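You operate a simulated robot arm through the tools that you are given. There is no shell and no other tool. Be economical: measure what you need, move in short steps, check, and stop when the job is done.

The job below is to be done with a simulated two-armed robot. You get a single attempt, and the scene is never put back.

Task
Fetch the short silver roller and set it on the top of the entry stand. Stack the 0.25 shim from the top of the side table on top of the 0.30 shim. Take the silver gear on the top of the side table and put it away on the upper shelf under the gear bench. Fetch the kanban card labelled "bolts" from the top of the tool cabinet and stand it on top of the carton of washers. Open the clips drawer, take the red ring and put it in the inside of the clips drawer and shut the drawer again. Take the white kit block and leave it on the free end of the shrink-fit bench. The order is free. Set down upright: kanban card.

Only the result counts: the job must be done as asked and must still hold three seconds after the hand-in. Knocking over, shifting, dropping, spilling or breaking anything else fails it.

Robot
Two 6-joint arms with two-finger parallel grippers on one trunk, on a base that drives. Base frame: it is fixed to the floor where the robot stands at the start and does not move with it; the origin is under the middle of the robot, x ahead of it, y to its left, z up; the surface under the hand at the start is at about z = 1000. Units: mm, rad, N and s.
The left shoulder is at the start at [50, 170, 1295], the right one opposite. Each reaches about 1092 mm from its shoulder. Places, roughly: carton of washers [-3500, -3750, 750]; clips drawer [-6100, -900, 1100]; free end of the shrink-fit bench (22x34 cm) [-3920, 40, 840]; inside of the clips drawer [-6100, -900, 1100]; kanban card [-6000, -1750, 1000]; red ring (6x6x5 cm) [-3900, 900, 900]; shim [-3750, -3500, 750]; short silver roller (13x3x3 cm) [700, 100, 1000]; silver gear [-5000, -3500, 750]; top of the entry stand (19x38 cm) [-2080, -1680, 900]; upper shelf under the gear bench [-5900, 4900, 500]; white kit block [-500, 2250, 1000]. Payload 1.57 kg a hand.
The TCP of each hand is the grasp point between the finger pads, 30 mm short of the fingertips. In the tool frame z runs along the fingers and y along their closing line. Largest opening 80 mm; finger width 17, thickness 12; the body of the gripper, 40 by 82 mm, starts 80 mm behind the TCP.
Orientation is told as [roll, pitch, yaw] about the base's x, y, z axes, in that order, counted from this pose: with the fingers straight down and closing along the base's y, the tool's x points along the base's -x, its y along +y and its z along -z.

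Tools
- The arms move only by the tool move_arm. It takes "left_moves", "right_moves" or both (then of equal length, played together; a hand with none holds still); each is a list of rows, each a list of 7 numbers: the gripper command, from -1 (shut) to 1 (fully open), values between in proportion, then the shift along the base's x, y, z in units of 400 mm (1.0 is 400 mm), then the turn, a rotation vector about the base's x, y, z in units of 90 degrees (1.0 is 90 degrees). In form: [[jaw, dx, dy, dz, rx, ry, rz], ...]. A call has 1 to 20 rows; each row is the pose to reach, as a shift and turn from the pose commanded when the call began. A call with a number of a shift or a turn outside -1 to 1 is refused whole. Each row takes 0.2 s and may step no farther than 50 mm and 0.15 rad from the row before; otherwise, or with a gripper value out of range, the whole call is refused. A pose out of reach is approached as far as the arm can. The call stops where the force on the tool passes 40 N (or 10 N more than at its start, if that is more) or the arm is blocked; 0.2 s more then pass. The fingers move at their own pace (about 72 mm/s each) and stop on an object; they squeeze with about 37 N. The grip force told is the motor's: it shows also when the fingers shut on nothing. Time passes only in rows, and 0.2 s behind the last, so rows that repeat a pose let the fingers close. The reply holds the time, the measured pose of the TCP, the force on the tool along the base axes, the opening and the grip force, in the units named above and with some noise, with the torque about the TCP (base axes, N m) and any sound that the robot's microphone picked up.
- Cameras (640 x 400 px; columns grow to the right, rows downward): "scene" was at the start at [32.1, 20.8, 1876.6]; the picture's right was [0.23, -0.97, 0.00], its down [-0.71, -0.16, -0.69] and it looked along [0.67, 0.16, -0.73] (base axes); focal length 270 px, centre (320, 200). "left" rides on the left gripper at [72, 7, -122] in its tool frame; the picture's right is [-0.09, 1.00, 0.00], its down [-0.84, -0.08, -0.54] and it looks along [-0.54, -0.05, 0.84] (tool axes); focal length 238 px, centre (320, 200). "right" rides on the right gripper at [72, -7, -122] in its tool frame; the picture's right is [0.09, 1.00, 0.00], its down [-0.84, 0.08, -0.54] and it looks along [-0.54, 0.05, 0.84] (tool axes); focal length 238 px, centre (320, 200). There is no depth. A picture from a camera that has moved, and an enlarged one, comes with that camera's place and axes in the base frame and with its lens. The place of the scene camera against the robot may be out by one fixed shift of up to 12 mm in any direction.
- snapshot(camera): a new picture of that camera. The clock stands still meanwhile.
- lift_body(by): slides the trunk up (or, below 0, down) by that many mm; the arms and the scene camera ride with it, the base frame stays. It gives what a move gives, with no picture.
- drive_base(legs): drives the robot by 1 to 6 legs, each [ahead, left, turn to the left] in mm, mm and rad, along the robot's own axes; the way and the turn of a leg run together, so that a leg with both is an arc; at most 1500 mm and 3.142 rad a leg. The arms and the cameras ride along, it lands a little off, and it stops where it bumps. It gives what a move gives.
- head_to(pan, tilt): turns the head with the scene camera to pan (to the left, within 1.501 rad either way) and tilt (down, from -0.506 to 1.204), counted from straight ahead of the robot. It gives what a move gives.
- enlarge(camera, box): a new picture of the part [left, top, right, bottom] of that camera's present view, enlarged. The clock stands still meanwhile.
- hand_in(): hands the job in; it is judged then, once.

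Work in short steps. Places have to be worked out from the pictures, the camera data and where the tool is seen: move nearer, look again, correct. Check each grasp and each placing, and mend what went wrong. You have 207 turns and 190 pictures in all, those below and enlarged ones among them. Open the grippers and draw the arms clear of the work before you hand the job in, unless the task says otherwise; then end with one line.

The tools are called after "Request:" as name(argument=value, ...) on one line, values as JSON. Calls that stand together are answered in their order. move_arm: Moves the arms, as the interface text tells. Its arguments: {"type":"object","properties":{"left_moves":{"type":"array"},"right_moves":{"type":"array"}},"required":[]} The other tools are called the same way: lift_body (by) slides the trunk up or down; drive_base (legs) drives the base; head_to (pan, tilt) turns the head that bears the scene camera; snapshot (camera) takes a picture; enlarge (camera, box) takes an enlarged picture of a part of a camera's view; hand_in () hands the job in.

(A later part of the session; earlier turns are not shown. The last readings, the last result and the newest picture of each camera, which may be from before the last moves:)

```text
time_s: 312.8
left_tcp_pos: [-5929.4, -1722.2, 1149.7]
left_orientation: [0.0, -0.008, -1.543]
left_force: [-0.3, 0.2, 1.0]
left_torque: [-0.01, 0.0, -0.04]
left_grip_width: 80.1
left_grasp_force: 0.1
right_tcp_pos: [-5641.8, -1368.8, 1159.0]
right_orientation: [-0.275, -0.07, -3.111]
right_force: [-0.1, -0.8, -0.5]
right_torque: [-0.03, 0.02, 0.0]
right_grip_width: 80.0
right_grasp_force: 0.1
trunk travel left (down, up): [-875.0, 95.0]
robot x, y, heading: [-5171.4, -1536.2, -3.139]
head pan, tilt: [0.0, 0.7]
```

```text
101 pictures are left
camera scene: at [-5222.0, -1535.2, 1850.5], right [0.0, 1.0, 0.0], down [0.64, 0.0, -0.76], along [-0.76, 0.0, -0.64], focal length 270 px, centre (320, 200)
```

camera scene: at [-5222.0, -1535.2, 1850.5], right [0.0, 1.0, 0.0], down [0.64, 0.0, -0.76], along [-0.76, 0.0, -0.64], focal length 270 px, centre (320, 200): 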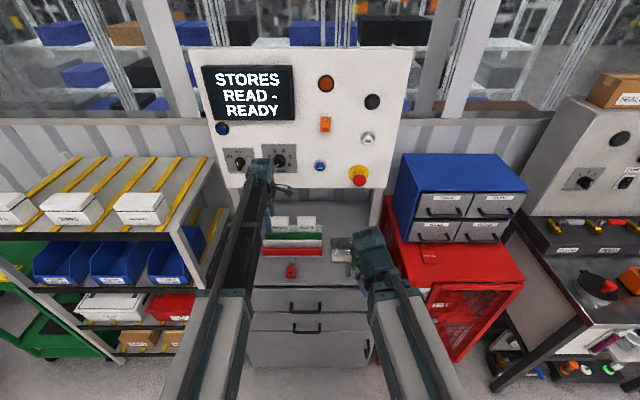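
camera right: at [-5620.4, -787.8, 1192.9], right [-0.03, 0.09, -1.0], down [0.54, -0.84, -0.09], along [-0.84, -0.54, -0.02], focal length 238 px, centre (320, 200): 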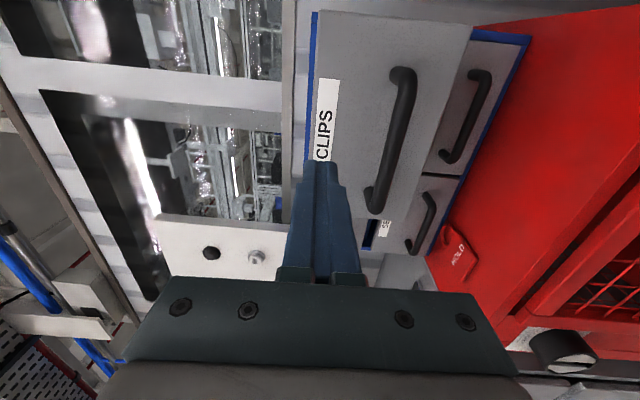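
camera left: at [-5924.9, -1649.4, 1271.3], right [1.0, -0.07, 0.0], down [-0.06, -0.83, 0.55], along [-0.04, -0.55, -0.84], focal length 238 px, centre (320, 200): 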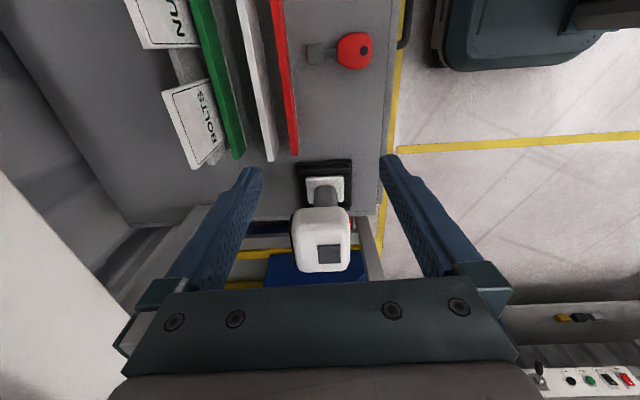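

Panel bottom edge is at about x -6126, z 1140; the card at x about -6067. There's roughly 15–20 mm clearance for the wrist, so I approach slowly with fingers partly open.

Request:
move_arm(left_moves=[[0.2, -0.08, 0.01, 0, 0, 0, -0.017], [0.2, -0.16, 0.0225, 0, 0, 0, -0.017], [0.2, -0.24, 0.0225, 0, 0, 0, -0.017], [0.2, -0.3, 0.0225, 0, 0, 0, -0.017], [0.2, -0.32, 0.0225, 0, 0, 0, -0.017], [0.2, -0.335, 0.0225, 0, 0, 0, -0.017], [0.2, -0.335, 0.0225, 0, 0, 0, -0.017]])

Request:
snapshot(camera="left")

Request:
enlarge(camera="scene", box=[180, 120, 372, 240])

```text
time_s: 314.4
left_tcp_pos: [-6061.8, -1711.9, 1150.3]
left_orientation: [0.0, -0.007, -1.571]
left_force: [-0.2, 0.6, 0.2]
left_torque: [0.01, 0.03, 0.03]
left_grip_width: 48.2
left_grasp_force: 0.0
right_tcp_pos: [-5642.0, -1368.0, 1157.2]
right_orientation: [-0.277, -0.071, -3.112]
right_force: [-0.4, 0.3, -0.4]
right_torque: [-0.01, -0.04, 0.03]
right_grip_width: 80.0
right_grasp_force: 0.1
trunk travel left (down, up): [-875.0, 95.0]
robot x, y, heading: [-5173.7, -1536.6, -3.141]
head pan, tilt: [0.0, 0.7]
```

```text
100 pictures are left
camera left: at [-6056.9, -1640.7, 1271.2], right [1.0, -0.09, 0.0], down [-0.08, -0.83, 0.55], along [-0.05, -0.55, -0.84], focal length 238 px, centre (320, 200)
```

left: 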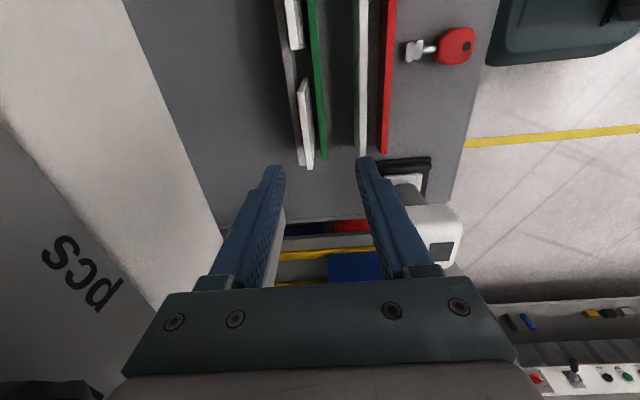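

```text
3.33 times, centred on (276, 180) of scene
camera zoom: at [-5222.1, -1535.2, 1850.5], right [0.0, 1.0, 0.0], down [0.64, 0.0, -0.76], along [-0.76, 0.0, -0.64], focal length 901 px, centre (467, 267)
```

zoom: 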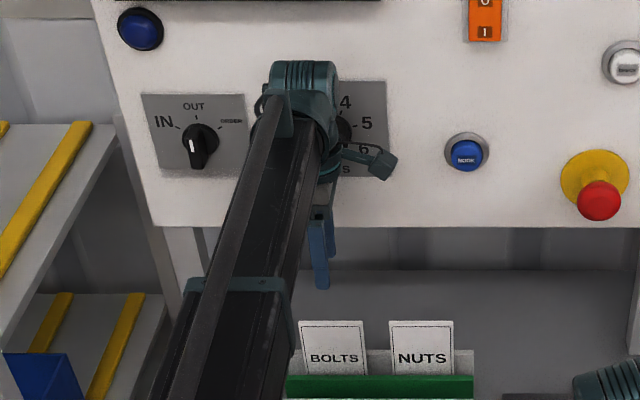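

The panel knob sits right where the wrist would pass, so a straight-down grip isn't safe. Instead I'll tilt the hand 45° within the card's plane (wrist to the north and lower, below the panel). Back off first and tilt.

Request:
move_arm(left_moves=[[0.2, 0.1, 0, 0, 0, 0, 0], [0.2, 0.2, 0, 0, 0, 0, 0], [0.2, 0.3, 0, 0, 0, 0, 0], [0.2, 0.35, 0, 0.0047, -0.0833, 0, 0], [0.2, 0.35, 0, 0.0187, -0.1667, 0, 0], [0.2, 0.35, 0, 0.0417, -0.25, 0, 0], [0.2, 0.35, 0, 0.0733, -0.3333, 0, 0], [0.2, 0.35, 0, 0.113, -0.4167, 0, 0], [0.2, 0.35, 0, 0.16, -0.5, 0, 0], [0.2, 0.35, 0, 0.16, -0.5, 0, 0]])

Request:
snapshot(camera="left")

Request:
snapshot(camera="scene")

```text
time_s: 316.6
left_tcp_pos: [-5921.7, -1710.4, 1215.2]
left_orientation: [0.0, -0.792, -1.57]
left_force: [-0.4, 0.2, 0.8]
left_torque: [0.03, -0.01, 0.0]
left_grip_width: 47.9
left_grasp_force: 0.1
right_tcp_pos: [-5642.7, -1369.4, 1158.5]
right_orientation: [-0.276, -0.069, -3.113]
right_force: [0.0, 0.6, -0.4]
right_torque: [0.01, 0.0, 0.03]
right_grip_width: 80.1
right_grasp_force: 0.0
trunk travel left (down, up): [-875.0, 95.0]
robot x, y, heading: [-5169.5, -1536.7, -3.14]
head pan, tilt: [0.0, 0.7]
```

```text
98 pictures are left
camera left: at [-5916.4, -1574.6, 1249.7], right [1.0, -0.06, 0.07], down [-0.08, -0.2, 0.98], along [-0.05, -0.98, -0.21], focal length 238 px, centre (320, 200)
```

left: 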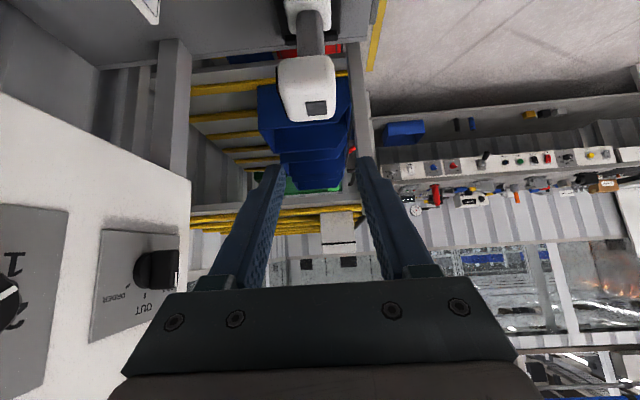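

```text
97 pictures are left
camera scene: at [-5222.2, -1535.3, 1850.5], right [0.0, 1.0, 0.0], down [0.64, 0.0, -0.76], along [-0.76, 0.0, -0.64], focal length 270 px, centre (320, 200)
```

scene: 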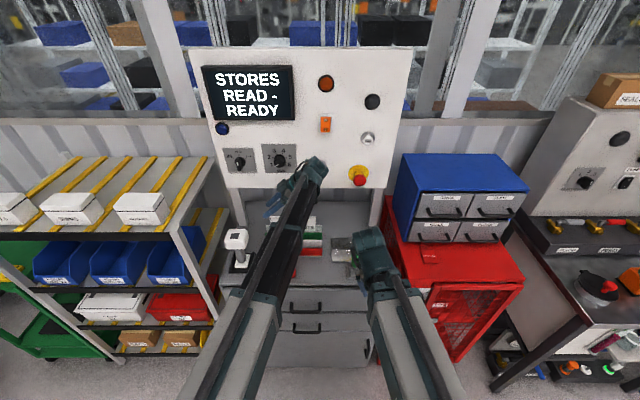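

The tilt works and keeps the wrist below/north of the knobs. Lower 135 mm and view the card edge-on.

Request:
lift_body(by=-135)

Request:
snapshot(camera="left")

Request:
enlarge(camera="scene", box=[200, 150, 392, 270])

```text
time_s: 318.2
left_tcp_pos: [-5921.9, -1710.4, 1079.8]
left_orientation: [0.0, -0.79, -1.572]
left_force: [-0.5, -0.3, -0.4]
left_torque: [-0.01, 0.02, 0.02]
left_grip_width: 48.1
left_grasp_force: 0.0
right_tcp_pos: [-5642.8, -1368.4, 1023.3]
right_orientation: [-0.276, -0.069, -3.113]
right_force: [0.3, -0.5, -0.4]
right_torque: [0.0, 0.05, 0.01]
right_grip_width: 80.2
right_grasp_force: 0.1
trunk travel left (down, up): [-740.0, 230.0]
robot x, y, heading: [-5170.8, -1537.5, -3.143]
head pan, tilt: [0.0, 0.7]
```

```text
96 pictures are left
camera left: at [-5916.4, -1574.6, 1114.8], right [1.0, -0.06, 0.07], down [-0.08, -0.2, 0.98], along [-0.05, -0.98, -0.21], focal length 238 px, centre (320, 200)
```

left: 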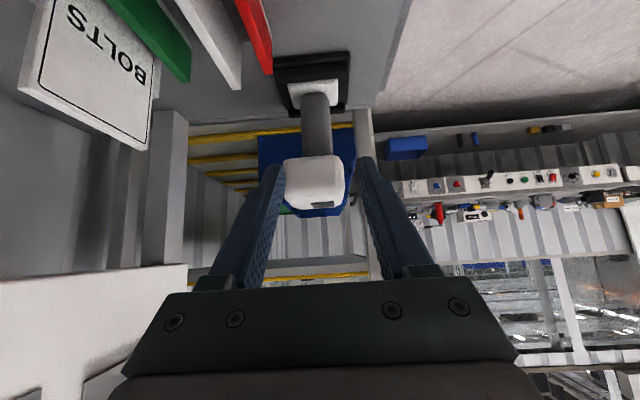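

```text
3.33 times, centred on (296, 210) of scene
camera zoom: at [-5222.0, -1535.2, 1715.5], right [0.0, 1.0, 0.0], down [0.64, 0.0, -0.76], along [-0.76, 0.0, -0.64], focal length 901 px, centre (400, 167)
```

zoom: 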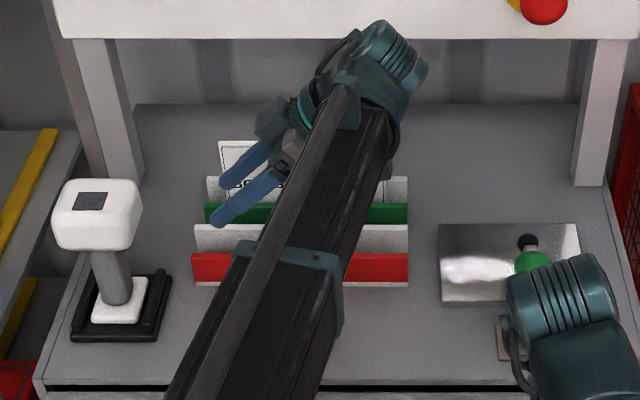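

The card is about 85 mm wide, face at x -6071, top about z 1027. At 45° the hand camera would come close to the NUTS card, so I reduce the tilt to 35°, then move over to x -6073 at safe height.

Request:
lift_body(by=35)

Request:
move_arm(left_moves=[[0.2, 0, 0, -0.03, 0.06, 0, 0], [0.2, 0, 0, -0.061, 0.111, 0, 0], [0.2, -0.1, 0, -0.061, 0.111, 0, 0], [0.2, -0.2, 0, -0.061, 0.111, 0, 0], [0.2, -0.28, 0, -0.061, 0.111, 0, 0], [0.2, -0.33, 0, -0.061, 0.111, 0, 0], [0.2, -0.36, 0, -0.061, 0.111, 0, 0], [0.2, -0.36, 0, -0.061, 0.111, 0, 0]])

Request:
snapshot(camera="left")

Request:
enlarge(camera="scene", box=[200, 130, 392, 250])

```text
time_s: 319.0
left_tcp_pos: [-5922.0, -1711.5, 1114.6]
left_orientation: [-0.001, -0.789, -1.571]
left_force: [0.9, -0.5, 0.0]
left_torque: [-0.02, 0.03, -0.05]
left_grip_width: 47.9
left_grasp_force: 0.0
right_tcp_pos: [-5643.5, -1368.4, 1059.0]
right_orientation: [-0.276, -0.069, -3.11]
right_force: [0.0, 0.2, -0.3]
right_torque: [0.01, -0.01, 0.0]
right_grip_width: 79.9
right_grasp_force: 0.1
trunk travel left (down, up): [-775.0, 195.0]
robot x, y, heading: [-5172.9, -1537.0, -3.141]
head pan, tilt: [0.0, 0.7]
```

```text
time_s: 320.8
left_tcp_pos: [-6066.6, -1710.6, 1090.4]
left_orientation: [0.001, -0.617, -1.571]
left_force: [-0.2, -0.7, -0.5]
left_torque: [-0.01, 0.02, -0.03]
left_grip_width: 47.8
left_grasp_force: 0.0
right_tcp_pos: [-5642.5, -1368.9, 1058.3]
right_orientation: [-0.276, -0.07, -3.112]
right_force: [-0.2, -0.1, 0.2]
right_torque: [0.05, 0.01, 0.01]
right_grip_width: 79.9
right_grasp_force: 0.0
trunk travel left (down, up): [-775.0, 195.0]
robot x, y, heading: [-5172.4, -1540.9, -3.143]
head pan, tilt: [0.0, 0.7]
```

```text
94 pictures are left
camera left: at [-6060.0, -1582.4, 1148.2], right [1.0, -0.08, 0.05], down [-0.08, -0.37, 0.93], along [-0.05, -0.93, -0.37], focal length 238 px, centre (320, 200)
```

left: 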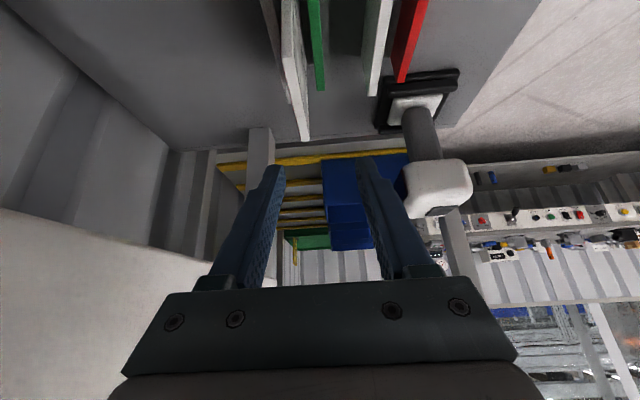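

```text
3.33 times, centred on (296, 190) of scene
camera zoom: at [-5222.1, -1535.2, 1750.5], right [0.0, 1.0, 0.0], down [0.64, 0.0, -0.76], along [-0.76, 0.0, -0.64], focal length 901 px, centre (400, 233)
```

zoom: 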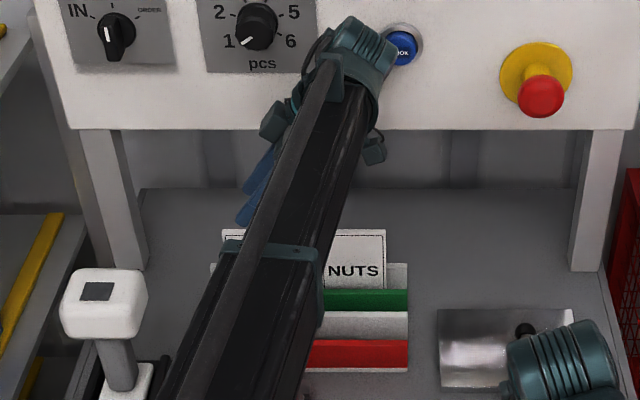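

The card sits about 12 mm west of the finger centre. I open slightly more, nudge 4 mm west, and lower in stages, shifting the rest once below the BOOK button.

Request:
move_arm(left_moves=[[0.5, -0.01, 0, 0, 0, 0, 0], [0.5, -0.01, 0, 0, 0, 0, 0]])

Request:
lift_body(by=-45)

Request:
snapshot(camera="left")

```text
time_s: 321.4
left_tcp_pos: [-6070.6, -1711.5, 1090.6]
left_orientation: [-0.002, -0.616, -1.571]
left_force: [-0.3, 0.5, -0.3]
left_torque: [0.01, -0.02, 0.03]
left_grip_width: 60.1
left_grasp_force: 0.1
right_tcp_pos: [-5641.9, -1368.6, 1058.5]
right_orientation: [-0.275, -0.071, -3.111]
right_force: [-0.3, -0.5, -0.1]
right_torque: [0.01, -0.02, 0.0]
right_grip_width: 79.8
right_grasp_force: 0.0
trunk travel left (down, up): [-775.0, 195.0]
robot x, y, heading: [-5167.5, -1538.0, -3.141]
head pan, tilt: [0.0, 0.7]
```

```text
time_s: 322.3
left_tcp_pos: [-6070.4, -1711.5, 1045.1]
left_orientation: [0.0, -0.616, -1.57]
left_force: [-0.4, 0.5, 0.9]
left_torque: [0.01, -0.01, 0.0]
left_grip_width: 60.1
left_grasp_force: 0.0
right_tcp_pos: [-5642.1, -1369.3, 1014.0]
right_orientation: [-0.275, -0.069, -3.113]
right_force: [-1.0, -0.1, -0.6]
right_torque: [-0.01, 0.04, 0.0]
right_grip_width: 79.6
right_grasp_force: 0.1
trunk travel left (down, up): [-730.0, 240.0]
robot x, y, heading: [-5171.8, -1535.9, -3.139]
head pan, tilt: [0.0, 0.7]
```

```text
92 pictures are left
camera left: at [-6064.2, -1582.7, 1103.3], right [1.0, -0.08, 0.05], down [-0.08, -0.37, 0.93], along [-0.05, -0.93, -0.37], focal length 238 px, centre (320, 200)
```

left: 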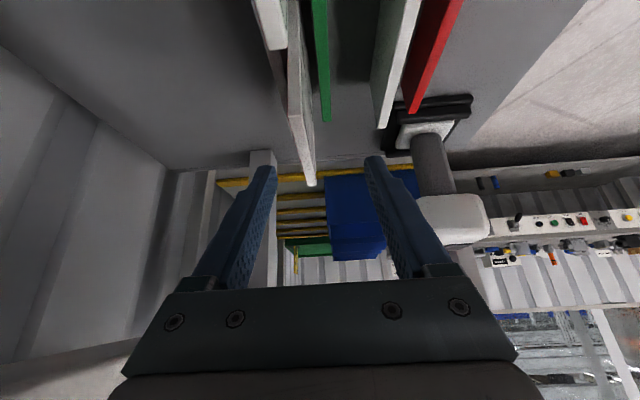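

Card top about z 1018, x about -6080, between the fingers. Lower another 40 mm, shift 9 mm west, then look.

Request:
lift_body(by=-38)

Request:
move_arm(left_moves=[[0.5, -0.01, 0, 0, 0, 0, 0], [0.5, -0.022, 0, 0, 0, 0, 0], [0.5, -0.022, 0, 0, 0, 0, 0]])

Request:
snapshot(camera="left")

```text
time_s: 323.1
left_tcp_pos: [-6071.0, -1711.2, 1006.8]
left_orientation: [0.0, -0.617, -1.57]
left_force: [0.5, 0.3, -0.3]
left_torque: [0.0, 0.0, 0.03]
left_grip_width: 60.0
left_grasp_force: 0.0
right_tcp_pos: [-5642.0, -1368.2, 975.5]
right_orientation: [-0.276, -0.07, -3.113]
right_force: [-0.4, -0.1, -0.5]
right_torque: [0.01, 0.0, -0.02]
right_grip_width: 79.9
right_grasp_force: 0.1
trunk travel left (down, up): [-692.0, 278.0]
robot x, y, heading: [-5168.9, -1536.3, -3.144]
head pan, tilt: [0.0, 0.7]
```

```text
time_s: 323.9
left_tcp_pos: [-6078.4, -1709.8, 1007.9]
left_orientation: [0.0, -0.616, -1.571]
left_force: [0.1, 0.3, 1.1]
left_torque: [0.0, 0.03, -0.03]
left_grip_width: 60.0
left_grasp_force: 0.1
right_tcp_pos: [-5641.0, -1368.6, 975.9]
right_orientation: [-0.276, -0.069, -3.111]
right_force: [0.1, 0.3, -0.1]
right_torque: [0.0, 0.01, -0.02]
right_grip_width: 80.1
right_grasp_force: 0.0
trunk travel left (down, up): [-692.0, 278.0]
robot x, y, heading: [-5175.2, -1537.6, -3.143]
head pan, tilt: [0.0, 0.7]
```

```text
91 pictures are left
camera left: at [-6072.8, -1582.5, 1065.2], right [1.0, -0.08, 0.05], down [-0.08, -0.37, 0.93], along [-0.05, -0.93, -0.37], focal length 238 px, centre (320, 200)
```

left: 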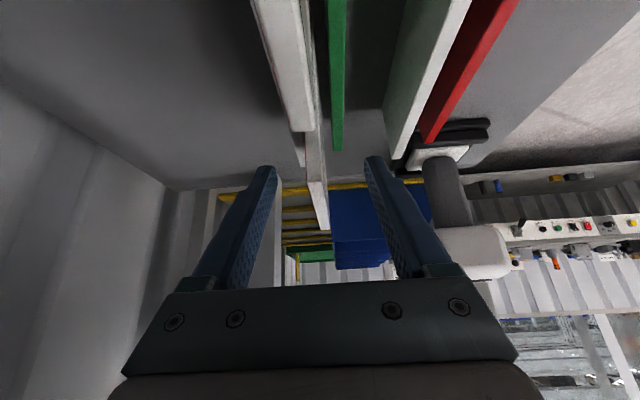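

Card centred between the fingers. Lower 5 mm more and close.

Request:
lift_body(by=-5)

Request:
move_arm(left_moves=[[0, 0, 0, 0, 0, 0, 0], [-0.5, 0, 0, 0, 0, 0, 0], [-1, 0, 0, 0, 0, 0, 0], [-1, 0, 0, 0, 0, 0, 0], [-1, 0, 0, 0, 0, 0, 0], [-1, 0, 0, 0, 0, 0, 0]])

Request:
snapshot(camera="left")

```text
time_s: 324.4
left_tcp_pos: [-6079.4, -1710.4, 1002.2]
left_orientation: [0.0, -0.616, -1.571]
left_force: [0.7, 0.2, 0.0]
left_torque: [0.02, -0.02, 0.03]
left_grip_width: 59.9
left_grasp_force: 0.1
right_tcp_pos: [-5641.5, -1367.7, 969.8]
right_orientation: [-0.276, -0.07, -3.113]
right_force: [-1.1, 0.0, -0.4]
right_torque: [-0.02, -0.04, 0.01]
right_grip_width: 80.3
right_grasp_force: 0.1
trunk travel left (down, up): [-687.0, 283.0]
robot x, y, heading: [-5170.1, -1539.8, -3.14]
head pan, tilt: [0.0, 0.7]
```

```text
time_s: 325.8
left_tcp_pos: [-6078.9, -1709.6, 1003.0]
left_orientation: [-0.001, -0.617, -1.571]
left_force: [-0.4, -0.8, -0.2]
left_torque: [0.05, -0.03, 0.0]
left_grip_width: 7.0
left_grasp_force: 26.4
right_tcp_pos: [-5642.2, -1368.1, 970.7]
right_orientation: [-0.276, -0.071, -3.112]
right_force: [0.2, -0.2, 1.0]
right_torque: [0.01, 0.0, -0.01]
right_grip_width: 80.0
right_grasp_force: 0.1
trunk travel left (down, up): [-687.0, 283.0]
robot x, y, heading: [-5169.5, -1538.9, -3.139]
head pan, tilt: [0.0, 0.7]
```

```text
90 pictures are left
camera left: at [-6072.7, -1582.4, 1060.2], right [1.0, -0.08, 0.05], down [-0.08, -0.37, 0.93], along [-0.05, -0.93, -0.37], focal length 238 px, centre (320, 200)
```

left: 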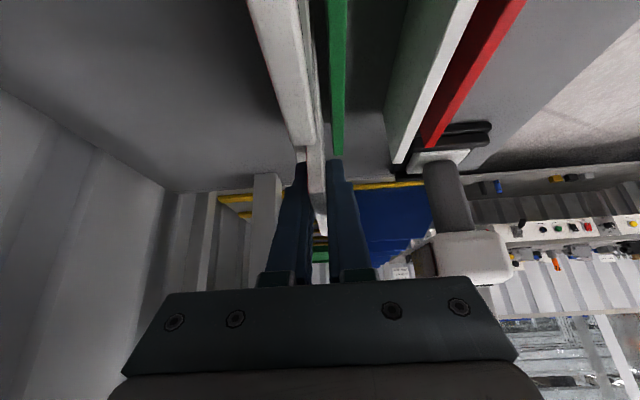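

Gripped: the card is 7 mm thick. Lift 15 mm, slide 12 mm south (away from the BOOK button line), lift on and check.

Request:
lift_body(by=15)

Request:
move_arm(left_moves=[[-1, 0.003, -0.015, 0, 0, 0, 0], [-1, 0.005, -0.03, 0, 0, 0, 0], [-1, 0.005, -0.03, 0, 0, 0, 0]])

Request:
lift_body(by=45)

Request:
enlarge(camera="scene", box=[200, 150, 392, 270])

Request:
snapshot(camera="left")

```text
time_s: 326.5
left_tcp_pos: [-6079.1, -1711.6, 1017.3]
left_orientation: [0.001, -0.616, -1.571]
left_force: [0.0, 0.7, -0.2]
left_torque: [-0.01, 0.04, 0.03]
left_grip_width: 7.2
left_grasp_force: 26.3
right_tcp_pos: [-5641.1, -1368.1, 986.6]
right_orientation: [-0.278, -0.069, -3.113]
right_force: [-0.8, 0.1, -0.6]
right_torque: [0.0, 0.0, 0.0]
right_grip_width: 80.0
right_grasp_force: 0.1
trunk travel left (down, up): [-702.0, 268.0]
robot x, y, heading: [-5170.6, -1535.1, -3.138]
head pan, tilt: [0.0, 0.7]
```

```text
time_s: 327.3
left_tcp_pos: [-6076.6, -1721.9, 1015.3]
left_orientation: [-0.001, -0.615, -1.571]
left_force: [-0.1, -0.3, 0.0]
left_torque: [0.01, 0.02, -0.02]
left_grip_width: 7.0
left_grasp_force: 27.0
right_tcp_pos: [-5641.3, -1368.8, 985.6]
right_orientation: [-0.277, -0.069, -3.111]
right_force: [-0.9, 0.1, 0.0]
right_torque: [0.01, -0.03, 0.02]
right_grip_width: 80.2
right_grasp_force: 0.2
trunk travel left (down, up): [-702.0, 268.0]
robot x, y, heading: [-5172.2, -1541.4, -3.136]
head pan, tilt: [0.0, 0.7]
```

```text
time_s: 328.1
left_tcp_pos: [-6077.8, -1722.3, 1061.3]
left_orientation: [0.001, -0.615, -1.572]
left_force: [0.7, 0.1, -0.3]
left_torque: [-0.01, 0.05, 0.01]
left_grip_width: 7.1
left_grasp_force: 27.1
right_tcp_pos: [-5642.5, -1367.9, 1029.8]
right_orientation: [-0.277, -0.069, -3.11]
right_force: [0.5, 0.4, -0.3]
right_torque: [0.03, -0.01, 0.01]
right_grip_width: 80.0
right_grasp_force: 0.1
trunk travel left (down, up): [-747.0, 223.0]
robot x, y, heading: [-5169.2, -1541.2, -3.139]
head pan, tilt: [0.0, 0.7]
```

```text
3.33 times, centred on (296, 210) of scene
camera zoom: at [-5222.5, -1535.2, 1722.5], right [0.0, 1.0, 0.0], down [0.64, 0.0, -0.76], along [-0.76, 0.0, -0.64], focal length 901 px, centre (400, 167)
```

zoom: 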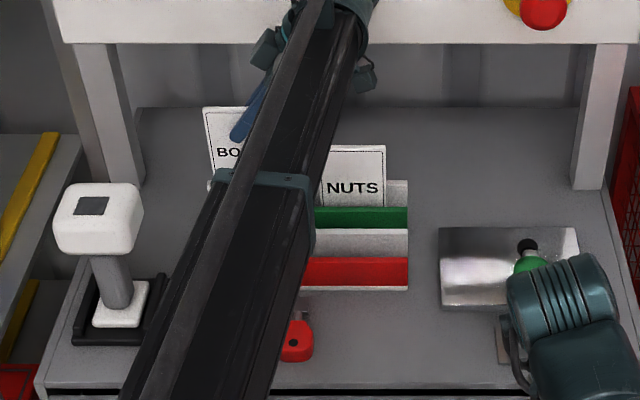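

```text
88 pictures are left
camera left: at [-6071.8, -1594.1, 1120.0], right [1.0, -0.08, 0.05], down [-0.08, -0.37, 0.93], along [-0.05, -0.93, -0.37], focal length 238 px, centre (320, 200)
```

left: 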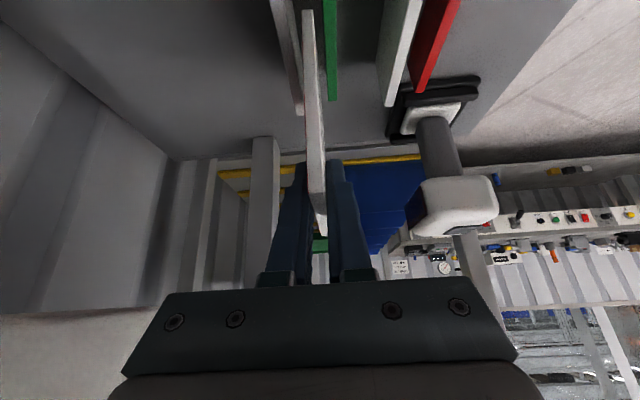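

Card held; its bottom is about 102 mm below the TCP. Lift 30 more, then draw east in steps out of the panel zone.

Request:
lift_body(by=30)

Request:
move_arm(left_moves=[[-1, 0.1, 0, 0, 0, 0, 0], [-1, 0.2, 0, 0, 0, 0, 0], [-1, 0.3, 0, 0, 0, 0, 0], [-1, 0.4, 0, 0, 0, 0, 0], [-1, 0.5, 0, 0, 0, 0, 0], [-1, 0.6, 0, 0, 0, 0, 0], [-1, 0.7, 0, 0, 0, 0, 0], [-1, 0.8, 0, 0, 0, 0, 0], [-1, 0.9, 0, 0, 0, 0, 0], [-1, 1.0, 0, 0, 0, 0, 0]])

Request:
lift_body(by=160)

Request:
snapshot(camera="scene")

```text
time_s: 328.9
left_tcp_pos: [-6077.1, -1722.1, 1091.7]
left_orientation: [0.0, -0.616, -1.571]
left_force: [-0.4, 0.3, -0.9]
left_torque: [-0.01, -0.01, -0.01]
left_grip_width: 7.4
left_grasp_force: 26.8
right_tcp_pos: [-5642.4, -1368.7, 1060.8]
right_orientation: [-0.277, -0.069, -3.112]
right_force: [0.8, -0.1, -1.3]
right_torque: [-0.01, 0.01, -0.02]
right_grip_width: 80.0
right_grasp_force: 0.0
trunk travel left (down, up): [-777.0, 193.0]
robot x, y, heading: [-5174.5, -1537.7, -3.14]
head pan, tilt: [0.0, 0.7]
```

```text
time_s: 331.1
left_tcp_pos: [-5677.1, -1723.1, 1092.8]
left_orientation: [-0.001, -0.615, -1.568]
left_force: [-0.5, 0.7, 0.0]
left_torque: [0.0, 0.02, 0.01]
left_grip_width: 7.3
left_grasp_force: 27.2
right_tcp_pos: [-5642.3, -1367.7, 1060.4]
right_orientation: [-0.276, -0.069, -3.112]
right_force: [0.4, 1.1, 0.2]
right_torque: [-0.01, 0.0, -0.01]
right_grip_width: 80.1
right_grasp_force: 0.0
trunk travel left (down, up): [-777.0, 193.0]
robot x, y, heading: [-5170.8, -1538.2, -3.14]
head pan, tilt: [0.0, 0.7]
```

```text
time_s: 332.9
left_tcp_pos: [-5678.1, -1722.5, 1252.0]
left_orientation: [-0.002, -0.617, -1.57]
left_force: [0.1, -0.4, 0.6]
left_torque: [-0.03, -0.02, 0.01]
left_grip_width: 7.6
left_grasp_force: 26.9
right_tcp_pos: [-5641.6, -1369.4, 1221.7]
right_orientation: [-0.276, -0.069, -3.112]
right_force: [0.5, 0.8, -0.5]
right_torque: [0.02, -0.01, -0.01]
right_grip_width: 79.9
right_grasp_force: 0.0
trunk travel left (down, up): [-937.0, 33.0]
robot x, y, heading: [-5172.7, -1534.8, -3.144]
head pan, tilt: [0.0, 0.7]
```

```text
87 pictures are left
camera scene: at [-5222.3, -1535.2, 1912.4], right [0.0, 1.0, 0.0], down [0.64, 0.0, -0.76], along [-0.76, 0.0, -0.64], focal length 270 px, centre (320, 200)
```

scene: 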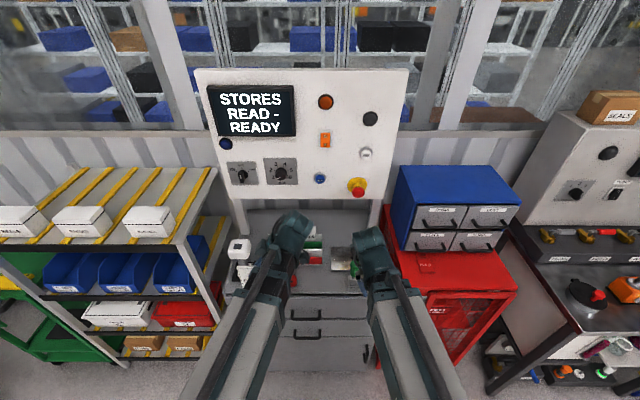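

Card is out. Now back away east, turn to face south, and drive to the side table with the carton and shims.

Request:
drive_base(legs=[[-550, 0, 0], [0, 0, 1.571], [900, 0, 0], [100, 900, 0]])

Request:
snapshot(camera="scene")

```text
time_s: 348.7
left_tcp_pos: [-3511.0, -3043.4, 1251.1]
left_orientation: [0.001, -0.616, -0.012]
left_force: [1.0, -1.0, -1.0]
left_torque: [0.01, 0.03, 0.0]
left_grip_width: 7.3
left_grasp_force: 26.8
right_tcp_pos: [-3865.4, -3005.8, 1219.9]
right_orientation: [-0.276, -0.068, -1.551]
right_force: [0.6, 0.5, 0.3]
right_torque: [-0.01, 0.03, 0.0]
right_grip_width: 80.1
right_grasp_force: 0.1
trunk travel left (down, up): [-937.0, 33.0]
robot x, y, heading: [-3691.0, -2536.8, -1.581]
head pan, tilt: [0.0, 0.7]
```

```text
86 pictures are left
camera scene: at [-3697.4, -2577.7, 1912.5], right [-1.0, 0.01, 0.0], down [0.01, 0.64, -0.76], along [-0.01, -0.76, -0.64], focal length 270 px, centre (320, 200)
```

scene: 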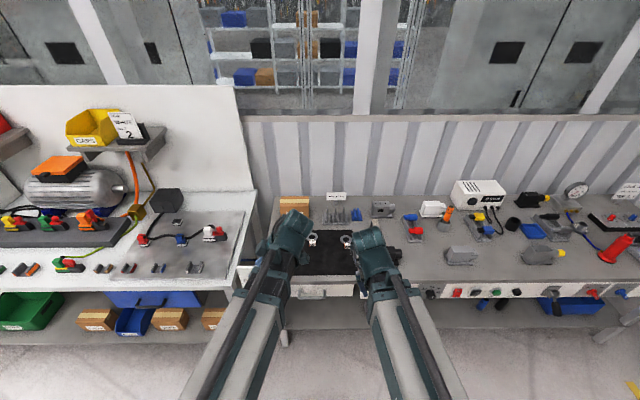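

The side table is ahead; the carton is near (295, 205). Enlarge that region.

Request:
enlarge(camera="scene", box=[240, 170, 432, 290])

Request:
enlarge(camera="scene", box=[420, 160, 640, 300])

```text
3.33 times, centred on (336, 230) of scene
camera zoom: at [-3697.4, -2577.7, 1912.5], right [-1.0, 0.01, 0.0], down [0.01, 0.64, -0.76], along [-0.01, -0.76, -0.64], focal length 901 px, centre (267, 100)
```

zoom: 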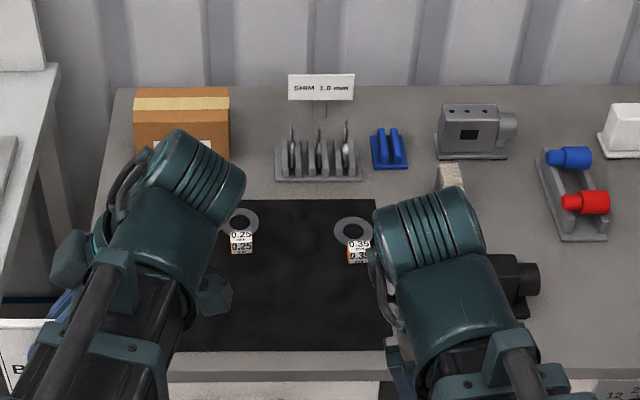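

```text
2.86 times, centred on (530, 230) of scene
camera zoom: at [-3697.4, -2577.7, 1912.5], right [-1.0, 0.01, 0.0], down [0.01, 0.64, -0.76], along [-0.01, -0.76, -0.64], focal length 772 px, centre (-280, 114)
```

zoom: 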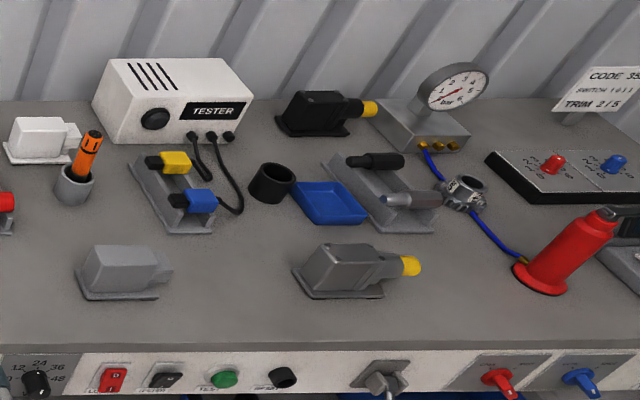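

Shims 0.25 and 0.35 lie on the black mat; I need to see the rest. I straighten the right hand (commanding a lower z this time) and move it west out of the view.

Request:
move_arm(right_moves=[[1, -0.1, 0, -0.05, 0.02, -0.09, 0], [1, -0.2, 0, -0.05, 0.044, -0.176, 0], [1, -0.3, 0, -0.05, 0.044, -0.176, 0], [1, -0.4, 0, -0.05, 0.044, -0.176, 0], [1, -0.5, 0, -0.05, 0.044, -0.176, 0], [1, -0.6, 0, -0.05, 0.044, -0.176, 0], [1, -0.6, 0, -0.05, 0.044, -0.176, 0]])

Request:
enlarge(camera="scene", box=[240, 170, 432, 290])

```text
time_s: 350.3
left_tcp_pos: [-3511.4, -3043.5, 1252.6]
left_orientation: [0.0, -0.617, -0.01]
left_force: [-0.1, -1.0, -0.3]
left_torque: [0.02, -0.01, 0.04]
left_grip_width: 7.3
left_grasp_force: 26.6
right_tcp_pos: [-3901.2, -3022.3, 1221.0]
right_orientation: [-0.277, -0.054, -1.642]
right_force: [-0.5, 0.1, 0.6]
right_torque: [-0.01, 0.02, 0.0]
right_grip_width: 80.2
right_grasp_force: 0.1
right hand out of reach, approached as far as the arm can: row 1, 2, 3, 4, 5, 6, 7
trunk travel left (down, up): [-937.0, 33.0]
robot x, y, heading: [-3694.6, -2534.4, -1.58]
head pan, tilt: [0.0, 0.7]
```

```text
3.33 times, centred on (336, 230) of scene
camera zoom: at [-3698.0, -2577.4, 1912.5], right [-1.0, 0.01, 0.0], down [0.01, 0.64, -0.77], along [-0.01, -0.76, -0.64], focal length 901 px, centre (267, 100)
```

zoom: 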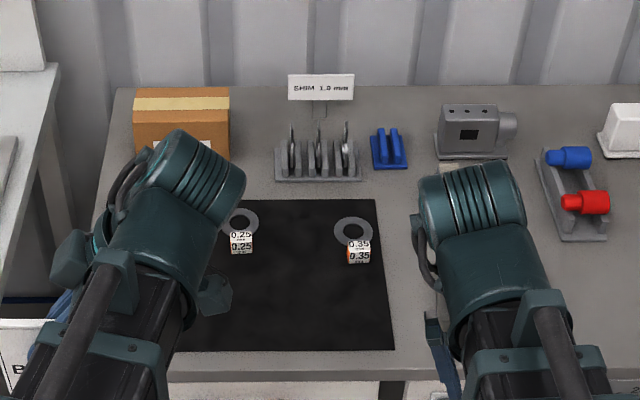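

The right wrist seems to be at a joint limit (it drags its yaw). I rotate that hand −90° about vertical, which should free it, while untilting.

Request:
move_arm(right_moves=[[1, 0, 0, 0, 0, 0, -0.09], [1, 0, 0, 0, 0, 0, -0.18], [1, 0, 0, 0, 0, 0, -0.27], [1, 0, 0, 0, 0, 0, -0.36], [1, 0, 0, 0, 0, 0, -0.45], [1, 0, 0, 0, 0, 0, -0.54], [1, 0, 0, 0, 0, 0, -0.63], [1, 0, 0, 0, 0, 0, -0.72], [1, 0, 0, 0, 0, 0, -0.81], [1, 0, 0, 0, 0, 0, -0.9], [1, 0, 0, 0, 0, 0, -0.95], [1, 0, 0, 0, 0, 0, -0.95]])

```text
time_s: 352.9
left_tcp_pos: [-3513.5, -3043.9, 1252.4]
left_orientation: [0.0, -0.617, -0.011]
left_force: [0.4, -0.2, -0.1]
left_torque: [-0.02, 0.03, -0.02]
left_grip_width: 7.6
left_grasp_force: 26.3
right_tcp_pos: [-3953.7, -3024.2, 1229.2]
right_orientation: [-0.317, -0.237, -3.065]
right_force: [-0.1, -0.1, 0.0]
right_torque: [-0.02, -0.04, 0.01]
right_grip_width: 79.7
right_grasp_force: 0.2
right hand out of reach, approached as far as the arm can: row 4, 5, 6, 7, 8, 9, 10, 11, 12
trunk travel left (down, up): [-937.0, 33.0]
robot x, y, heading: [-3692.0, -2536.7, -1.58]
head pan, tilt: [0.0, 0.7]
```

The commanded pose has drifted from the measured one; by my bookkeeping the command is tilted about (−46°, −18°). I cancel that tilt.

Request:
move_arm(right_moves=[[1, 0, 0, 0, 0.085, 0.033, 0], [1, 0, 0, 0, 0.17, 0.066, 0], [1, 0, 0, 0, 0.255, 0.099, 0], [1, 0, 0, 0, 0.34, 0.131, 0], [1, 0, 0, 0, 0.425, 0.164, 0], [1, 0, 0, 0, 0.51, 0.197, 0], [1, 0, 0, 0, 0.51, 0.197, 0], [1, 0, 0, 0, 0.51, 0.197, 0], [1, 0, 0, 0, 0.51, 0.197, 0]])

Request:
snapshot(camera="scene")

```text
time_s: 354.9
left_tcp_pos: [-3511.6, -3043.3, 1252.7]
left_orientation: [-0.001, -0.616, -0.01]
left_force: [-0.7, -0.2, -0.1]
left_torque: [0.0, 0.0, -0.01]
left_grip_width: 7.3
left_grasp_force: 26.6
right_tcp_pos: [-3956.9, -3025.1, 1246.6]
right_orientation: [-0.498, -0.288, -3.014]
right_force: [1.1, -0.6, 0.1]
right_torque: [-0.02, -0.01, 0.01]
right_grip_width: 79.9
right_grasp_force: 0.0
right hand out of reach, approached as far as the arm can: row 1, 2, 3, 4, 5, 6, 7, 8, 9
trunk travel left (down, up): [-937.0, 33.0]
robot x, y, heading: [-3692.3, -2532.5, -1.578]
head pan, tilt: [0.0, 0.7]
```

```text
82 pictures are left
camera scene: at [-3698.1, -2577.6, 1912.5], right [-1.0, 0.01, 0.0], down [0.01, 0.64, -0.76], along [-0.01, -0.76, -0.64], focal length 270 px, centre (320, 200)
```

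scene: 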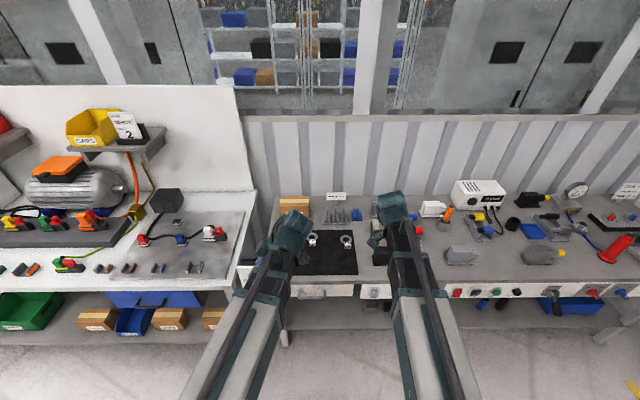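

Still not upright. I bring the commanded position back straight ahead of the right shoulder and further out, to see whether the arm recovers its posture there.

Request:
move_arm(right_moves=[[1, 0.1, -0.05, 0, 0, 0, 0], [1, 0.2, -0.1, 0, 0, 0, 0], [1, 0.3, -0.15, 0, 0, 0, 0], [1, 0.4, -0.2, 0, 0, 0, 0], [1, 0.5, -0.25, 0, 0, 0, 0], [1, 0.6, -0.3, 0, 0, 0, 0], [1, 0.6, -0.35, 0, 0, 0, 0], [1, 0.6, -0.35, 0, 0, 0, 0], [1, 0.6, -0.35, 0, 0, 0, 0]])

```text
time_s: 356.9
left_tcp_pos: [-3511.8, -3044.7, 1252.0]
left_orientation: [0.0, -0.615, -0.011]
left_force: [-0.2, -0.2, -0.6]
left_torque: [0.01, 0.0, -0.01]
left_grip_width: 7.4
left_grasp_force: 26.4
right_tcp_pos: [-3757.0, -3170.9, 1240.0]
right_orientation: [-0.404, -0.331, -2.992]
right_force: [0.1, -0.2, 1.0]
right_torque: [0.02, 0.02, -0.01]
right_grip_width: 80.1
right_grasp_force: 0.1
right hand out of reach, approached as far as the arm can: row 1, 2, 3, 4, 5, 6, 7, 8, 9
trunk travel left (down, up): [-937.0, 33.0]
robot x, y, heading: [-3690.7, -2534.7, -1.576]
head pan, tilt: [0.0, 0.7]
```

The hand followed the shift from its measured pose this time, so the command seems re-based. By measured pointing, upright needs about (−20°, −21°) with z down 28 mm; try that.

Request:
move_arm(right_moves=[[1, 0, 0, -0.02, -0.06, -0.06, 0], [1, 0, 0, -0.04, -0.12, -0.12, 0], [1, 0, 0, -0.06, -0.18, -0.18, 0], [1, 0, 0, -0.07, -0.222, -0.233, 0], [1, 0, 0, -0.07, -0.222, -0.233, 0], [1, 0, 0, -0.07, -0.222, -0.233, 0], [1, 0, 0, -0.07, -0.222, -0.233, 0]])

```text
time_s: 358.5
left_tcp_pos: [-3512.0, -3042.7, 1252.5]
left_orientation: [0.0, -0.616, -0.011]
left_force: [-0.3, 0.0, -1.7]
left_torque: [-0.01, 0.03, 0.0]
left_grip_width: 7.0
left_grasp_force: 27.3
right_tcp_pos: [-3760.0, -3170.8, 1220.7]
right_orientation: [0.043, -0.279, -3.063]
right_force: [0.6, -0.4, -0.9]
right_torque: [-0.01, 0.0, 0.0]
right_grip_width: 80.2
right_grasp_force: 0.0
right hand out of reach, approached as far as the arm can: row 1, 2, 3, 4, 5, 6, 7
trunk travel left (down, up): [-937.0, 33.0]
robot x, y, heading: [-3688.0, -2531.0, -1.579]
head pan, tilt: [0.0, 0.7]
```

Roll is fixed but a 16° outward tilt persists (wrist in a flipped branch). The left hand can do all the remaining work, so I just park the right arm: swing it outward to the west, letting its yaw follow.

Request:
move_arm(right_moves=[[1, -0.08, 0.05, 0, 0, 0, -0.04], [1, -0.18, 0.1, 0, 0, 0, -0.08], [1, -0.28, 0.15, 0, 0, 0, -0.12], [1, -0.38, 0.2, 0, 0, 0, -0.16], [1, -0.48, 0.25, 0, 0, 0, -0.2], [1, -0.58, 0.3, 0, 0, 0, -0.24], [1, -0.68, 0.35, 0, 0, 0, -0.28], [1, -0.78, 0.4, 0, 0, 0, -0.32], [1, -0.88, 0.45, 0, 0, 0, -0.36], [1, -0.97, 0.5, 0, 0, 0, -0.4], [1, -0.97, 0.55, 0, 0, 0, -0.44], [1, -0.97, 0.55, 0, 0, 0, -0.44]])

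Request:
snapshot(camera="scene")

```text
time_s: 361.1
left_tcp_pos: [-3512.4, -3044.9, 1251.7]
left_orientation: [0.001, -0.616, -0.011]
left_force: [0.5, 1.4, -1.1]
left_torque: [0.0, -0.01, 0.0]
left_grip_width: 7.3
left_grasp_force: 26.4
right_tcp_pos: [-4147.6, -2950.4, 1219.8]
right_orientation: [0.042, -0.28, 2.529]
right_force: [0.1, 0.2, 0.3]
right_torque: [0.02, 0.04, -0.02]
right_grip_width: 80.1
right_grasp_force: 0.2
trunk travel left (down, up): [-937.0, 33.0]
robot x, y, heading: [-3689.5, -2535.3, -1.578]
head pan, tilt: [0.0, 0.7]
```

```text
81 pictures are left
camera scene: at [-3698.6, -2578.0, 1912.5], right [-1.0, 0.01, 0.0], down [0.01, 0.64, -0.76], along [-0.01, -0.76, -0.64], focal length 270 px, centre (320, 200)
```

scene: 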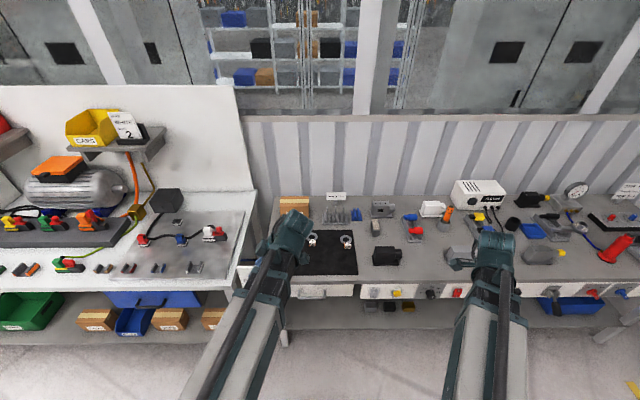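

It reached that pose exactly, so it is unstuck. Try removing the residual pitch here.

Request:
move_arm(right_moves=[[1, 0, 0, -0.01, -0.05, -0.073, 0], [1, 0, 0, -0.02, -0.1025, -0.146, 0], [1, 0, 0, -0.02, -0.1025, -0.146, 0], [1, 0, 0, -0.02, -0.1025, -0.146, 0]])

Request:
enlarge(camera="scene", box=[240, 180, 432, 300])

```text
time_s: 362.1
left_tcp_pos: [-3512.0, -3043.0, 1251.4]
left_orientation: [0.0, -0.616, -0.011]
left_force: [-0.8, 0.1, 0.3]
left_torque: [0.0, -0.02, -0.02]
left_grip_width: 7.3
left_grasp_force: 26.6
right_tcp_pos: [-4146.9, -2950.5, 1220.7]
right_orientation: [0.043, -0.279, 2.532]
right_force: [0.2, 0.3, 0.1]
right_torque: [0.0, 0.0, 0.0]
right_grip_width: 80.3
right_grasp_force: 0.1
right hand out of reach, approached as far as the arm can: row 1, 2, 3, 4
trunk travel left (down, up): [-937.0, 33.0]
robot x, y, heading: [-3690.2, -2538.9, -1.576]
head pan, tilt: [0.0, 0.7]
```

```text
3.33 times, centred on (336, 240) of scene
camera zoom: at [-3698.1, -2577.5, 1912.5], right [-1.0, 0.01, 0.0], down [0.01, 0.64, -0.76], along [-0.01, -0.76, -0.64], focal length 901 px, centre (267, 67)
```

zoom: 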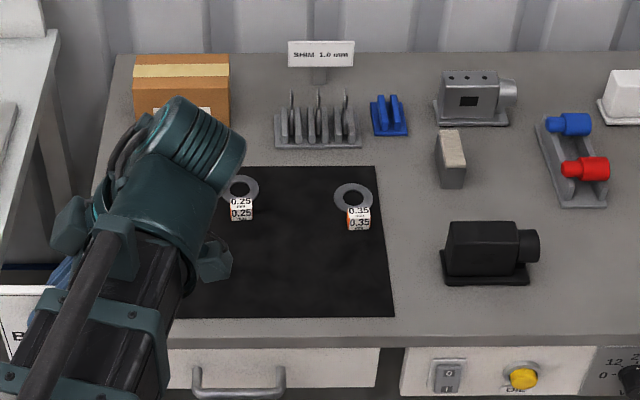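

The tilt is a hard limit; I leave the right hand parked further out. Carton top works out at x -3647…-3470, y -3867…-3783, z about 855. I swing the right arm back a bit and drive closer (400 forward, 165 right).

Request:
move_arm(right_moves=[[1, -0.08, 0.05, 0, 0, 0, -0.04], [1, -0.16, 0.1, 0, 0, 0, -0.08], [1, -0.24, 0.16, 0, 0, 0, -0.12], [1, -0.24, 0.22, 0, 0, 0, -0.16], [1, -0.24, 0.28, 0, 0, 0, -0.2], [1, -0.24, 0.28, 0, 0, 0, -0.2]])

Request:
drive_base(legs=[[200, -165, 0.01], [200, 0, 0]])

Request:
snapshot(camera="scene")

Request:
snapshot(camera="left")

```text
time_s: 363.5
left_tcp_pos: [-3511.4, -3043.7, 1251.8]
left_orientation: [0.0, -0.616, -0.012]
left_force: [0.8, 0.4, -0.5]
left_torque: [-0.01, -0.01, -0.02]
left_grip_width: 7.5
left_grasp_force: 26.6
right_tcp_pos: [-4244.3, -2838.5, 1220.9]
right_orientation: [0.042, -0.279, 2.214]
right_force: [-1.3, 0.5, -0.3]
right_torque: [0.01, 0.01, -0.01]
right_grip_width: 79.9
right_grasp_force: 0.0
trunk travel left (down, up): [-937.0, 33.0]
robot x, y, heading: [-3694.1, -2535.3, -1.576]
head pan, tilt: [0.0, 0.7]
```

```text
time_s: 366.6
left_tcp_pos: [-3673.2, -3442.0, 1252.3]
left_orientation: [0.003, -0.617, -0.006]
left_force: [0.2, -0.4, -1.2]
left_torque: [0.04, 0.0, 0.03]
left_grip_width: 7.4
left_grasp_force: 26.4
right_tcp_pos: [-4407.8, -3241.2, 1220.5]
right_orientation: [0.041, -0.28, 2.221]
right_force: [0.1, -0.4, -0.6]
right_torque: [0.04, 0.04, 0.01]
right_grip_width: 79.9
right_grasp_force: 0.0
trunk travel left (down, up): [-937.0, 33.0]
robot x, y, heading: [-3860.1, -2930.3, -1.572]
head pan, tilt: [0.0, 0.7]
```

```text
79 pictures are left
camera scene: at [-3863.2, -2977.4, 1912.4], right [-1.0, 0.0, 0.0], down [0.0, 0.65, -0.76], along [0.0, -0.76, -0.65], focal length 270 px, centre (320, 200)
```

scene: 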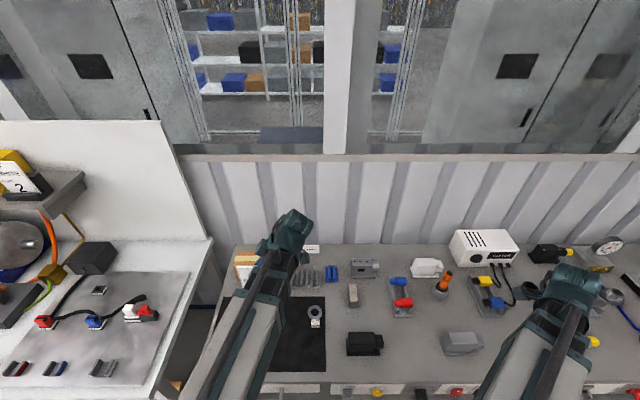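

```text
78 pictures are left
camera left: at [-3803.9, -3435.7, 1309.7], right [0.08, 1.0, 0.05], down [0.37, -0.08, 0.93], along [0.93, -0.05, -0.37], focal length 238 px, centre (320, 200)
```

left: 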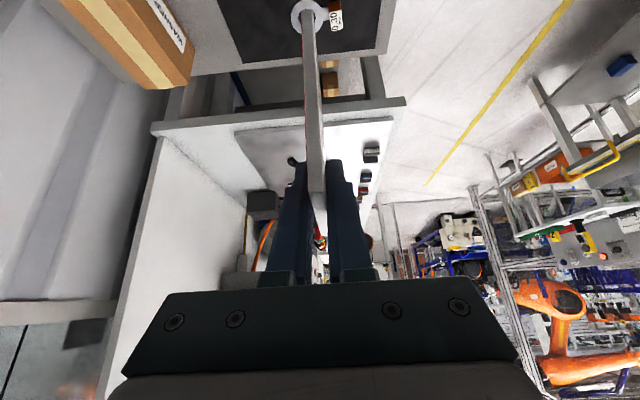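

I can see the 0.30 shim on the mat's east side and the WASHERS carton. Move the card over the carton at height.

Request:
move_arm(left_moves=[[-1, 0.03, -0.12, 0, 0, 0, 0], [-1, 0.06, -0.24, 0, 0, 0, 0], [-1, 0.1, -0.36, 0, 0, 0, 0], [-1, 0.14, -0.47, 0, 0, 0, 0], [-1, 0.18, -0.58, 0, 0, 0, 0], [-1, 0.22, -0.69, 0, 0, 0, 0], [-1, 0.26, -0.8, 0, 0, 0, 0], [-1, 0.28, -0.88, 0, 0, 0, 0], [-1, 0.295, -0.93, 0, 0, 0, 0], [-1, 0.295, -0.93, 0, 0, 0, 0]])

Request:
lift_body(by=-200)

Request:
snapshot(camera="left")

Request:
enlarge(camera="scene", box=[180, 180, 372, 300])

```text
refused: row 3 steps farther than a row can; nothing moved
```

```text
time_s: 368.7
left_tcp_pos: [-3674.5, -3440.3, 1051.6]
left_orientation: [0.0, -0.616, -0.002]
left_force: [-0.2, 0.3, -0.7]
left_torque: [0.04, 0.02, 0.01]
left_grip_width: 7.2
left_grasp_force: 27.0
right_tcp_pos: [-4407.5, -3239.0, 1019.7]
right_orientation: [0.046, -0.279, 2.222]
right_force: [-0.5, -0.2, -0.1]
right_torque: [0.01, 0.03, 0.01]
right_grip_width: 80.4
right_grasp_force: 0.0
trunk travel left (down, up): [-737.0, 233.0]
robot x, y, heading: [-3854.9, -2933.0, -1.572]
head pan, tilt: [0.0, 0.7]
```

```text
77 pictures are left
camera left: at [-3803.9, -3434.4, 1110.3], right [0.08, 1.0, 0.05], down [0.37, -0.08, 0.93], along [0.93, -0.05, -0.37], focal length 238 px, centre (320, 200)
```

left: 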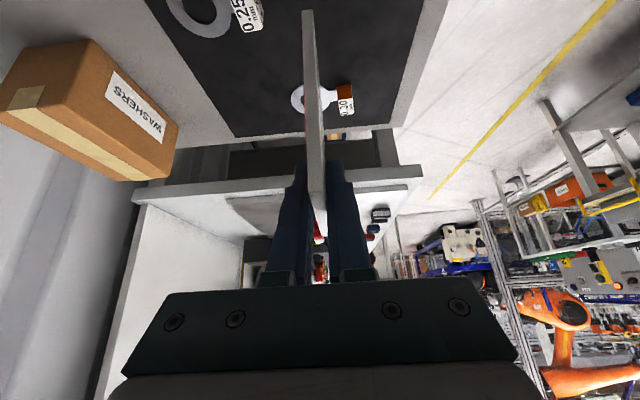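

```text
3.33 times, centred on (276, 240) of scene
camera zoom: at [-3863.2, -2975.4, 1712.5], right [-1.0, 0.0, 0.0], down [0.0, 0.64, -0.76], along [0.0, -0.76, -0.64], focal length 901 px, centre (467, 67)
```

zoom: 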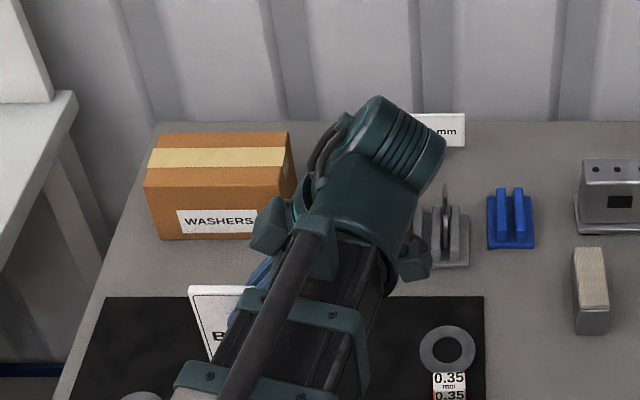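

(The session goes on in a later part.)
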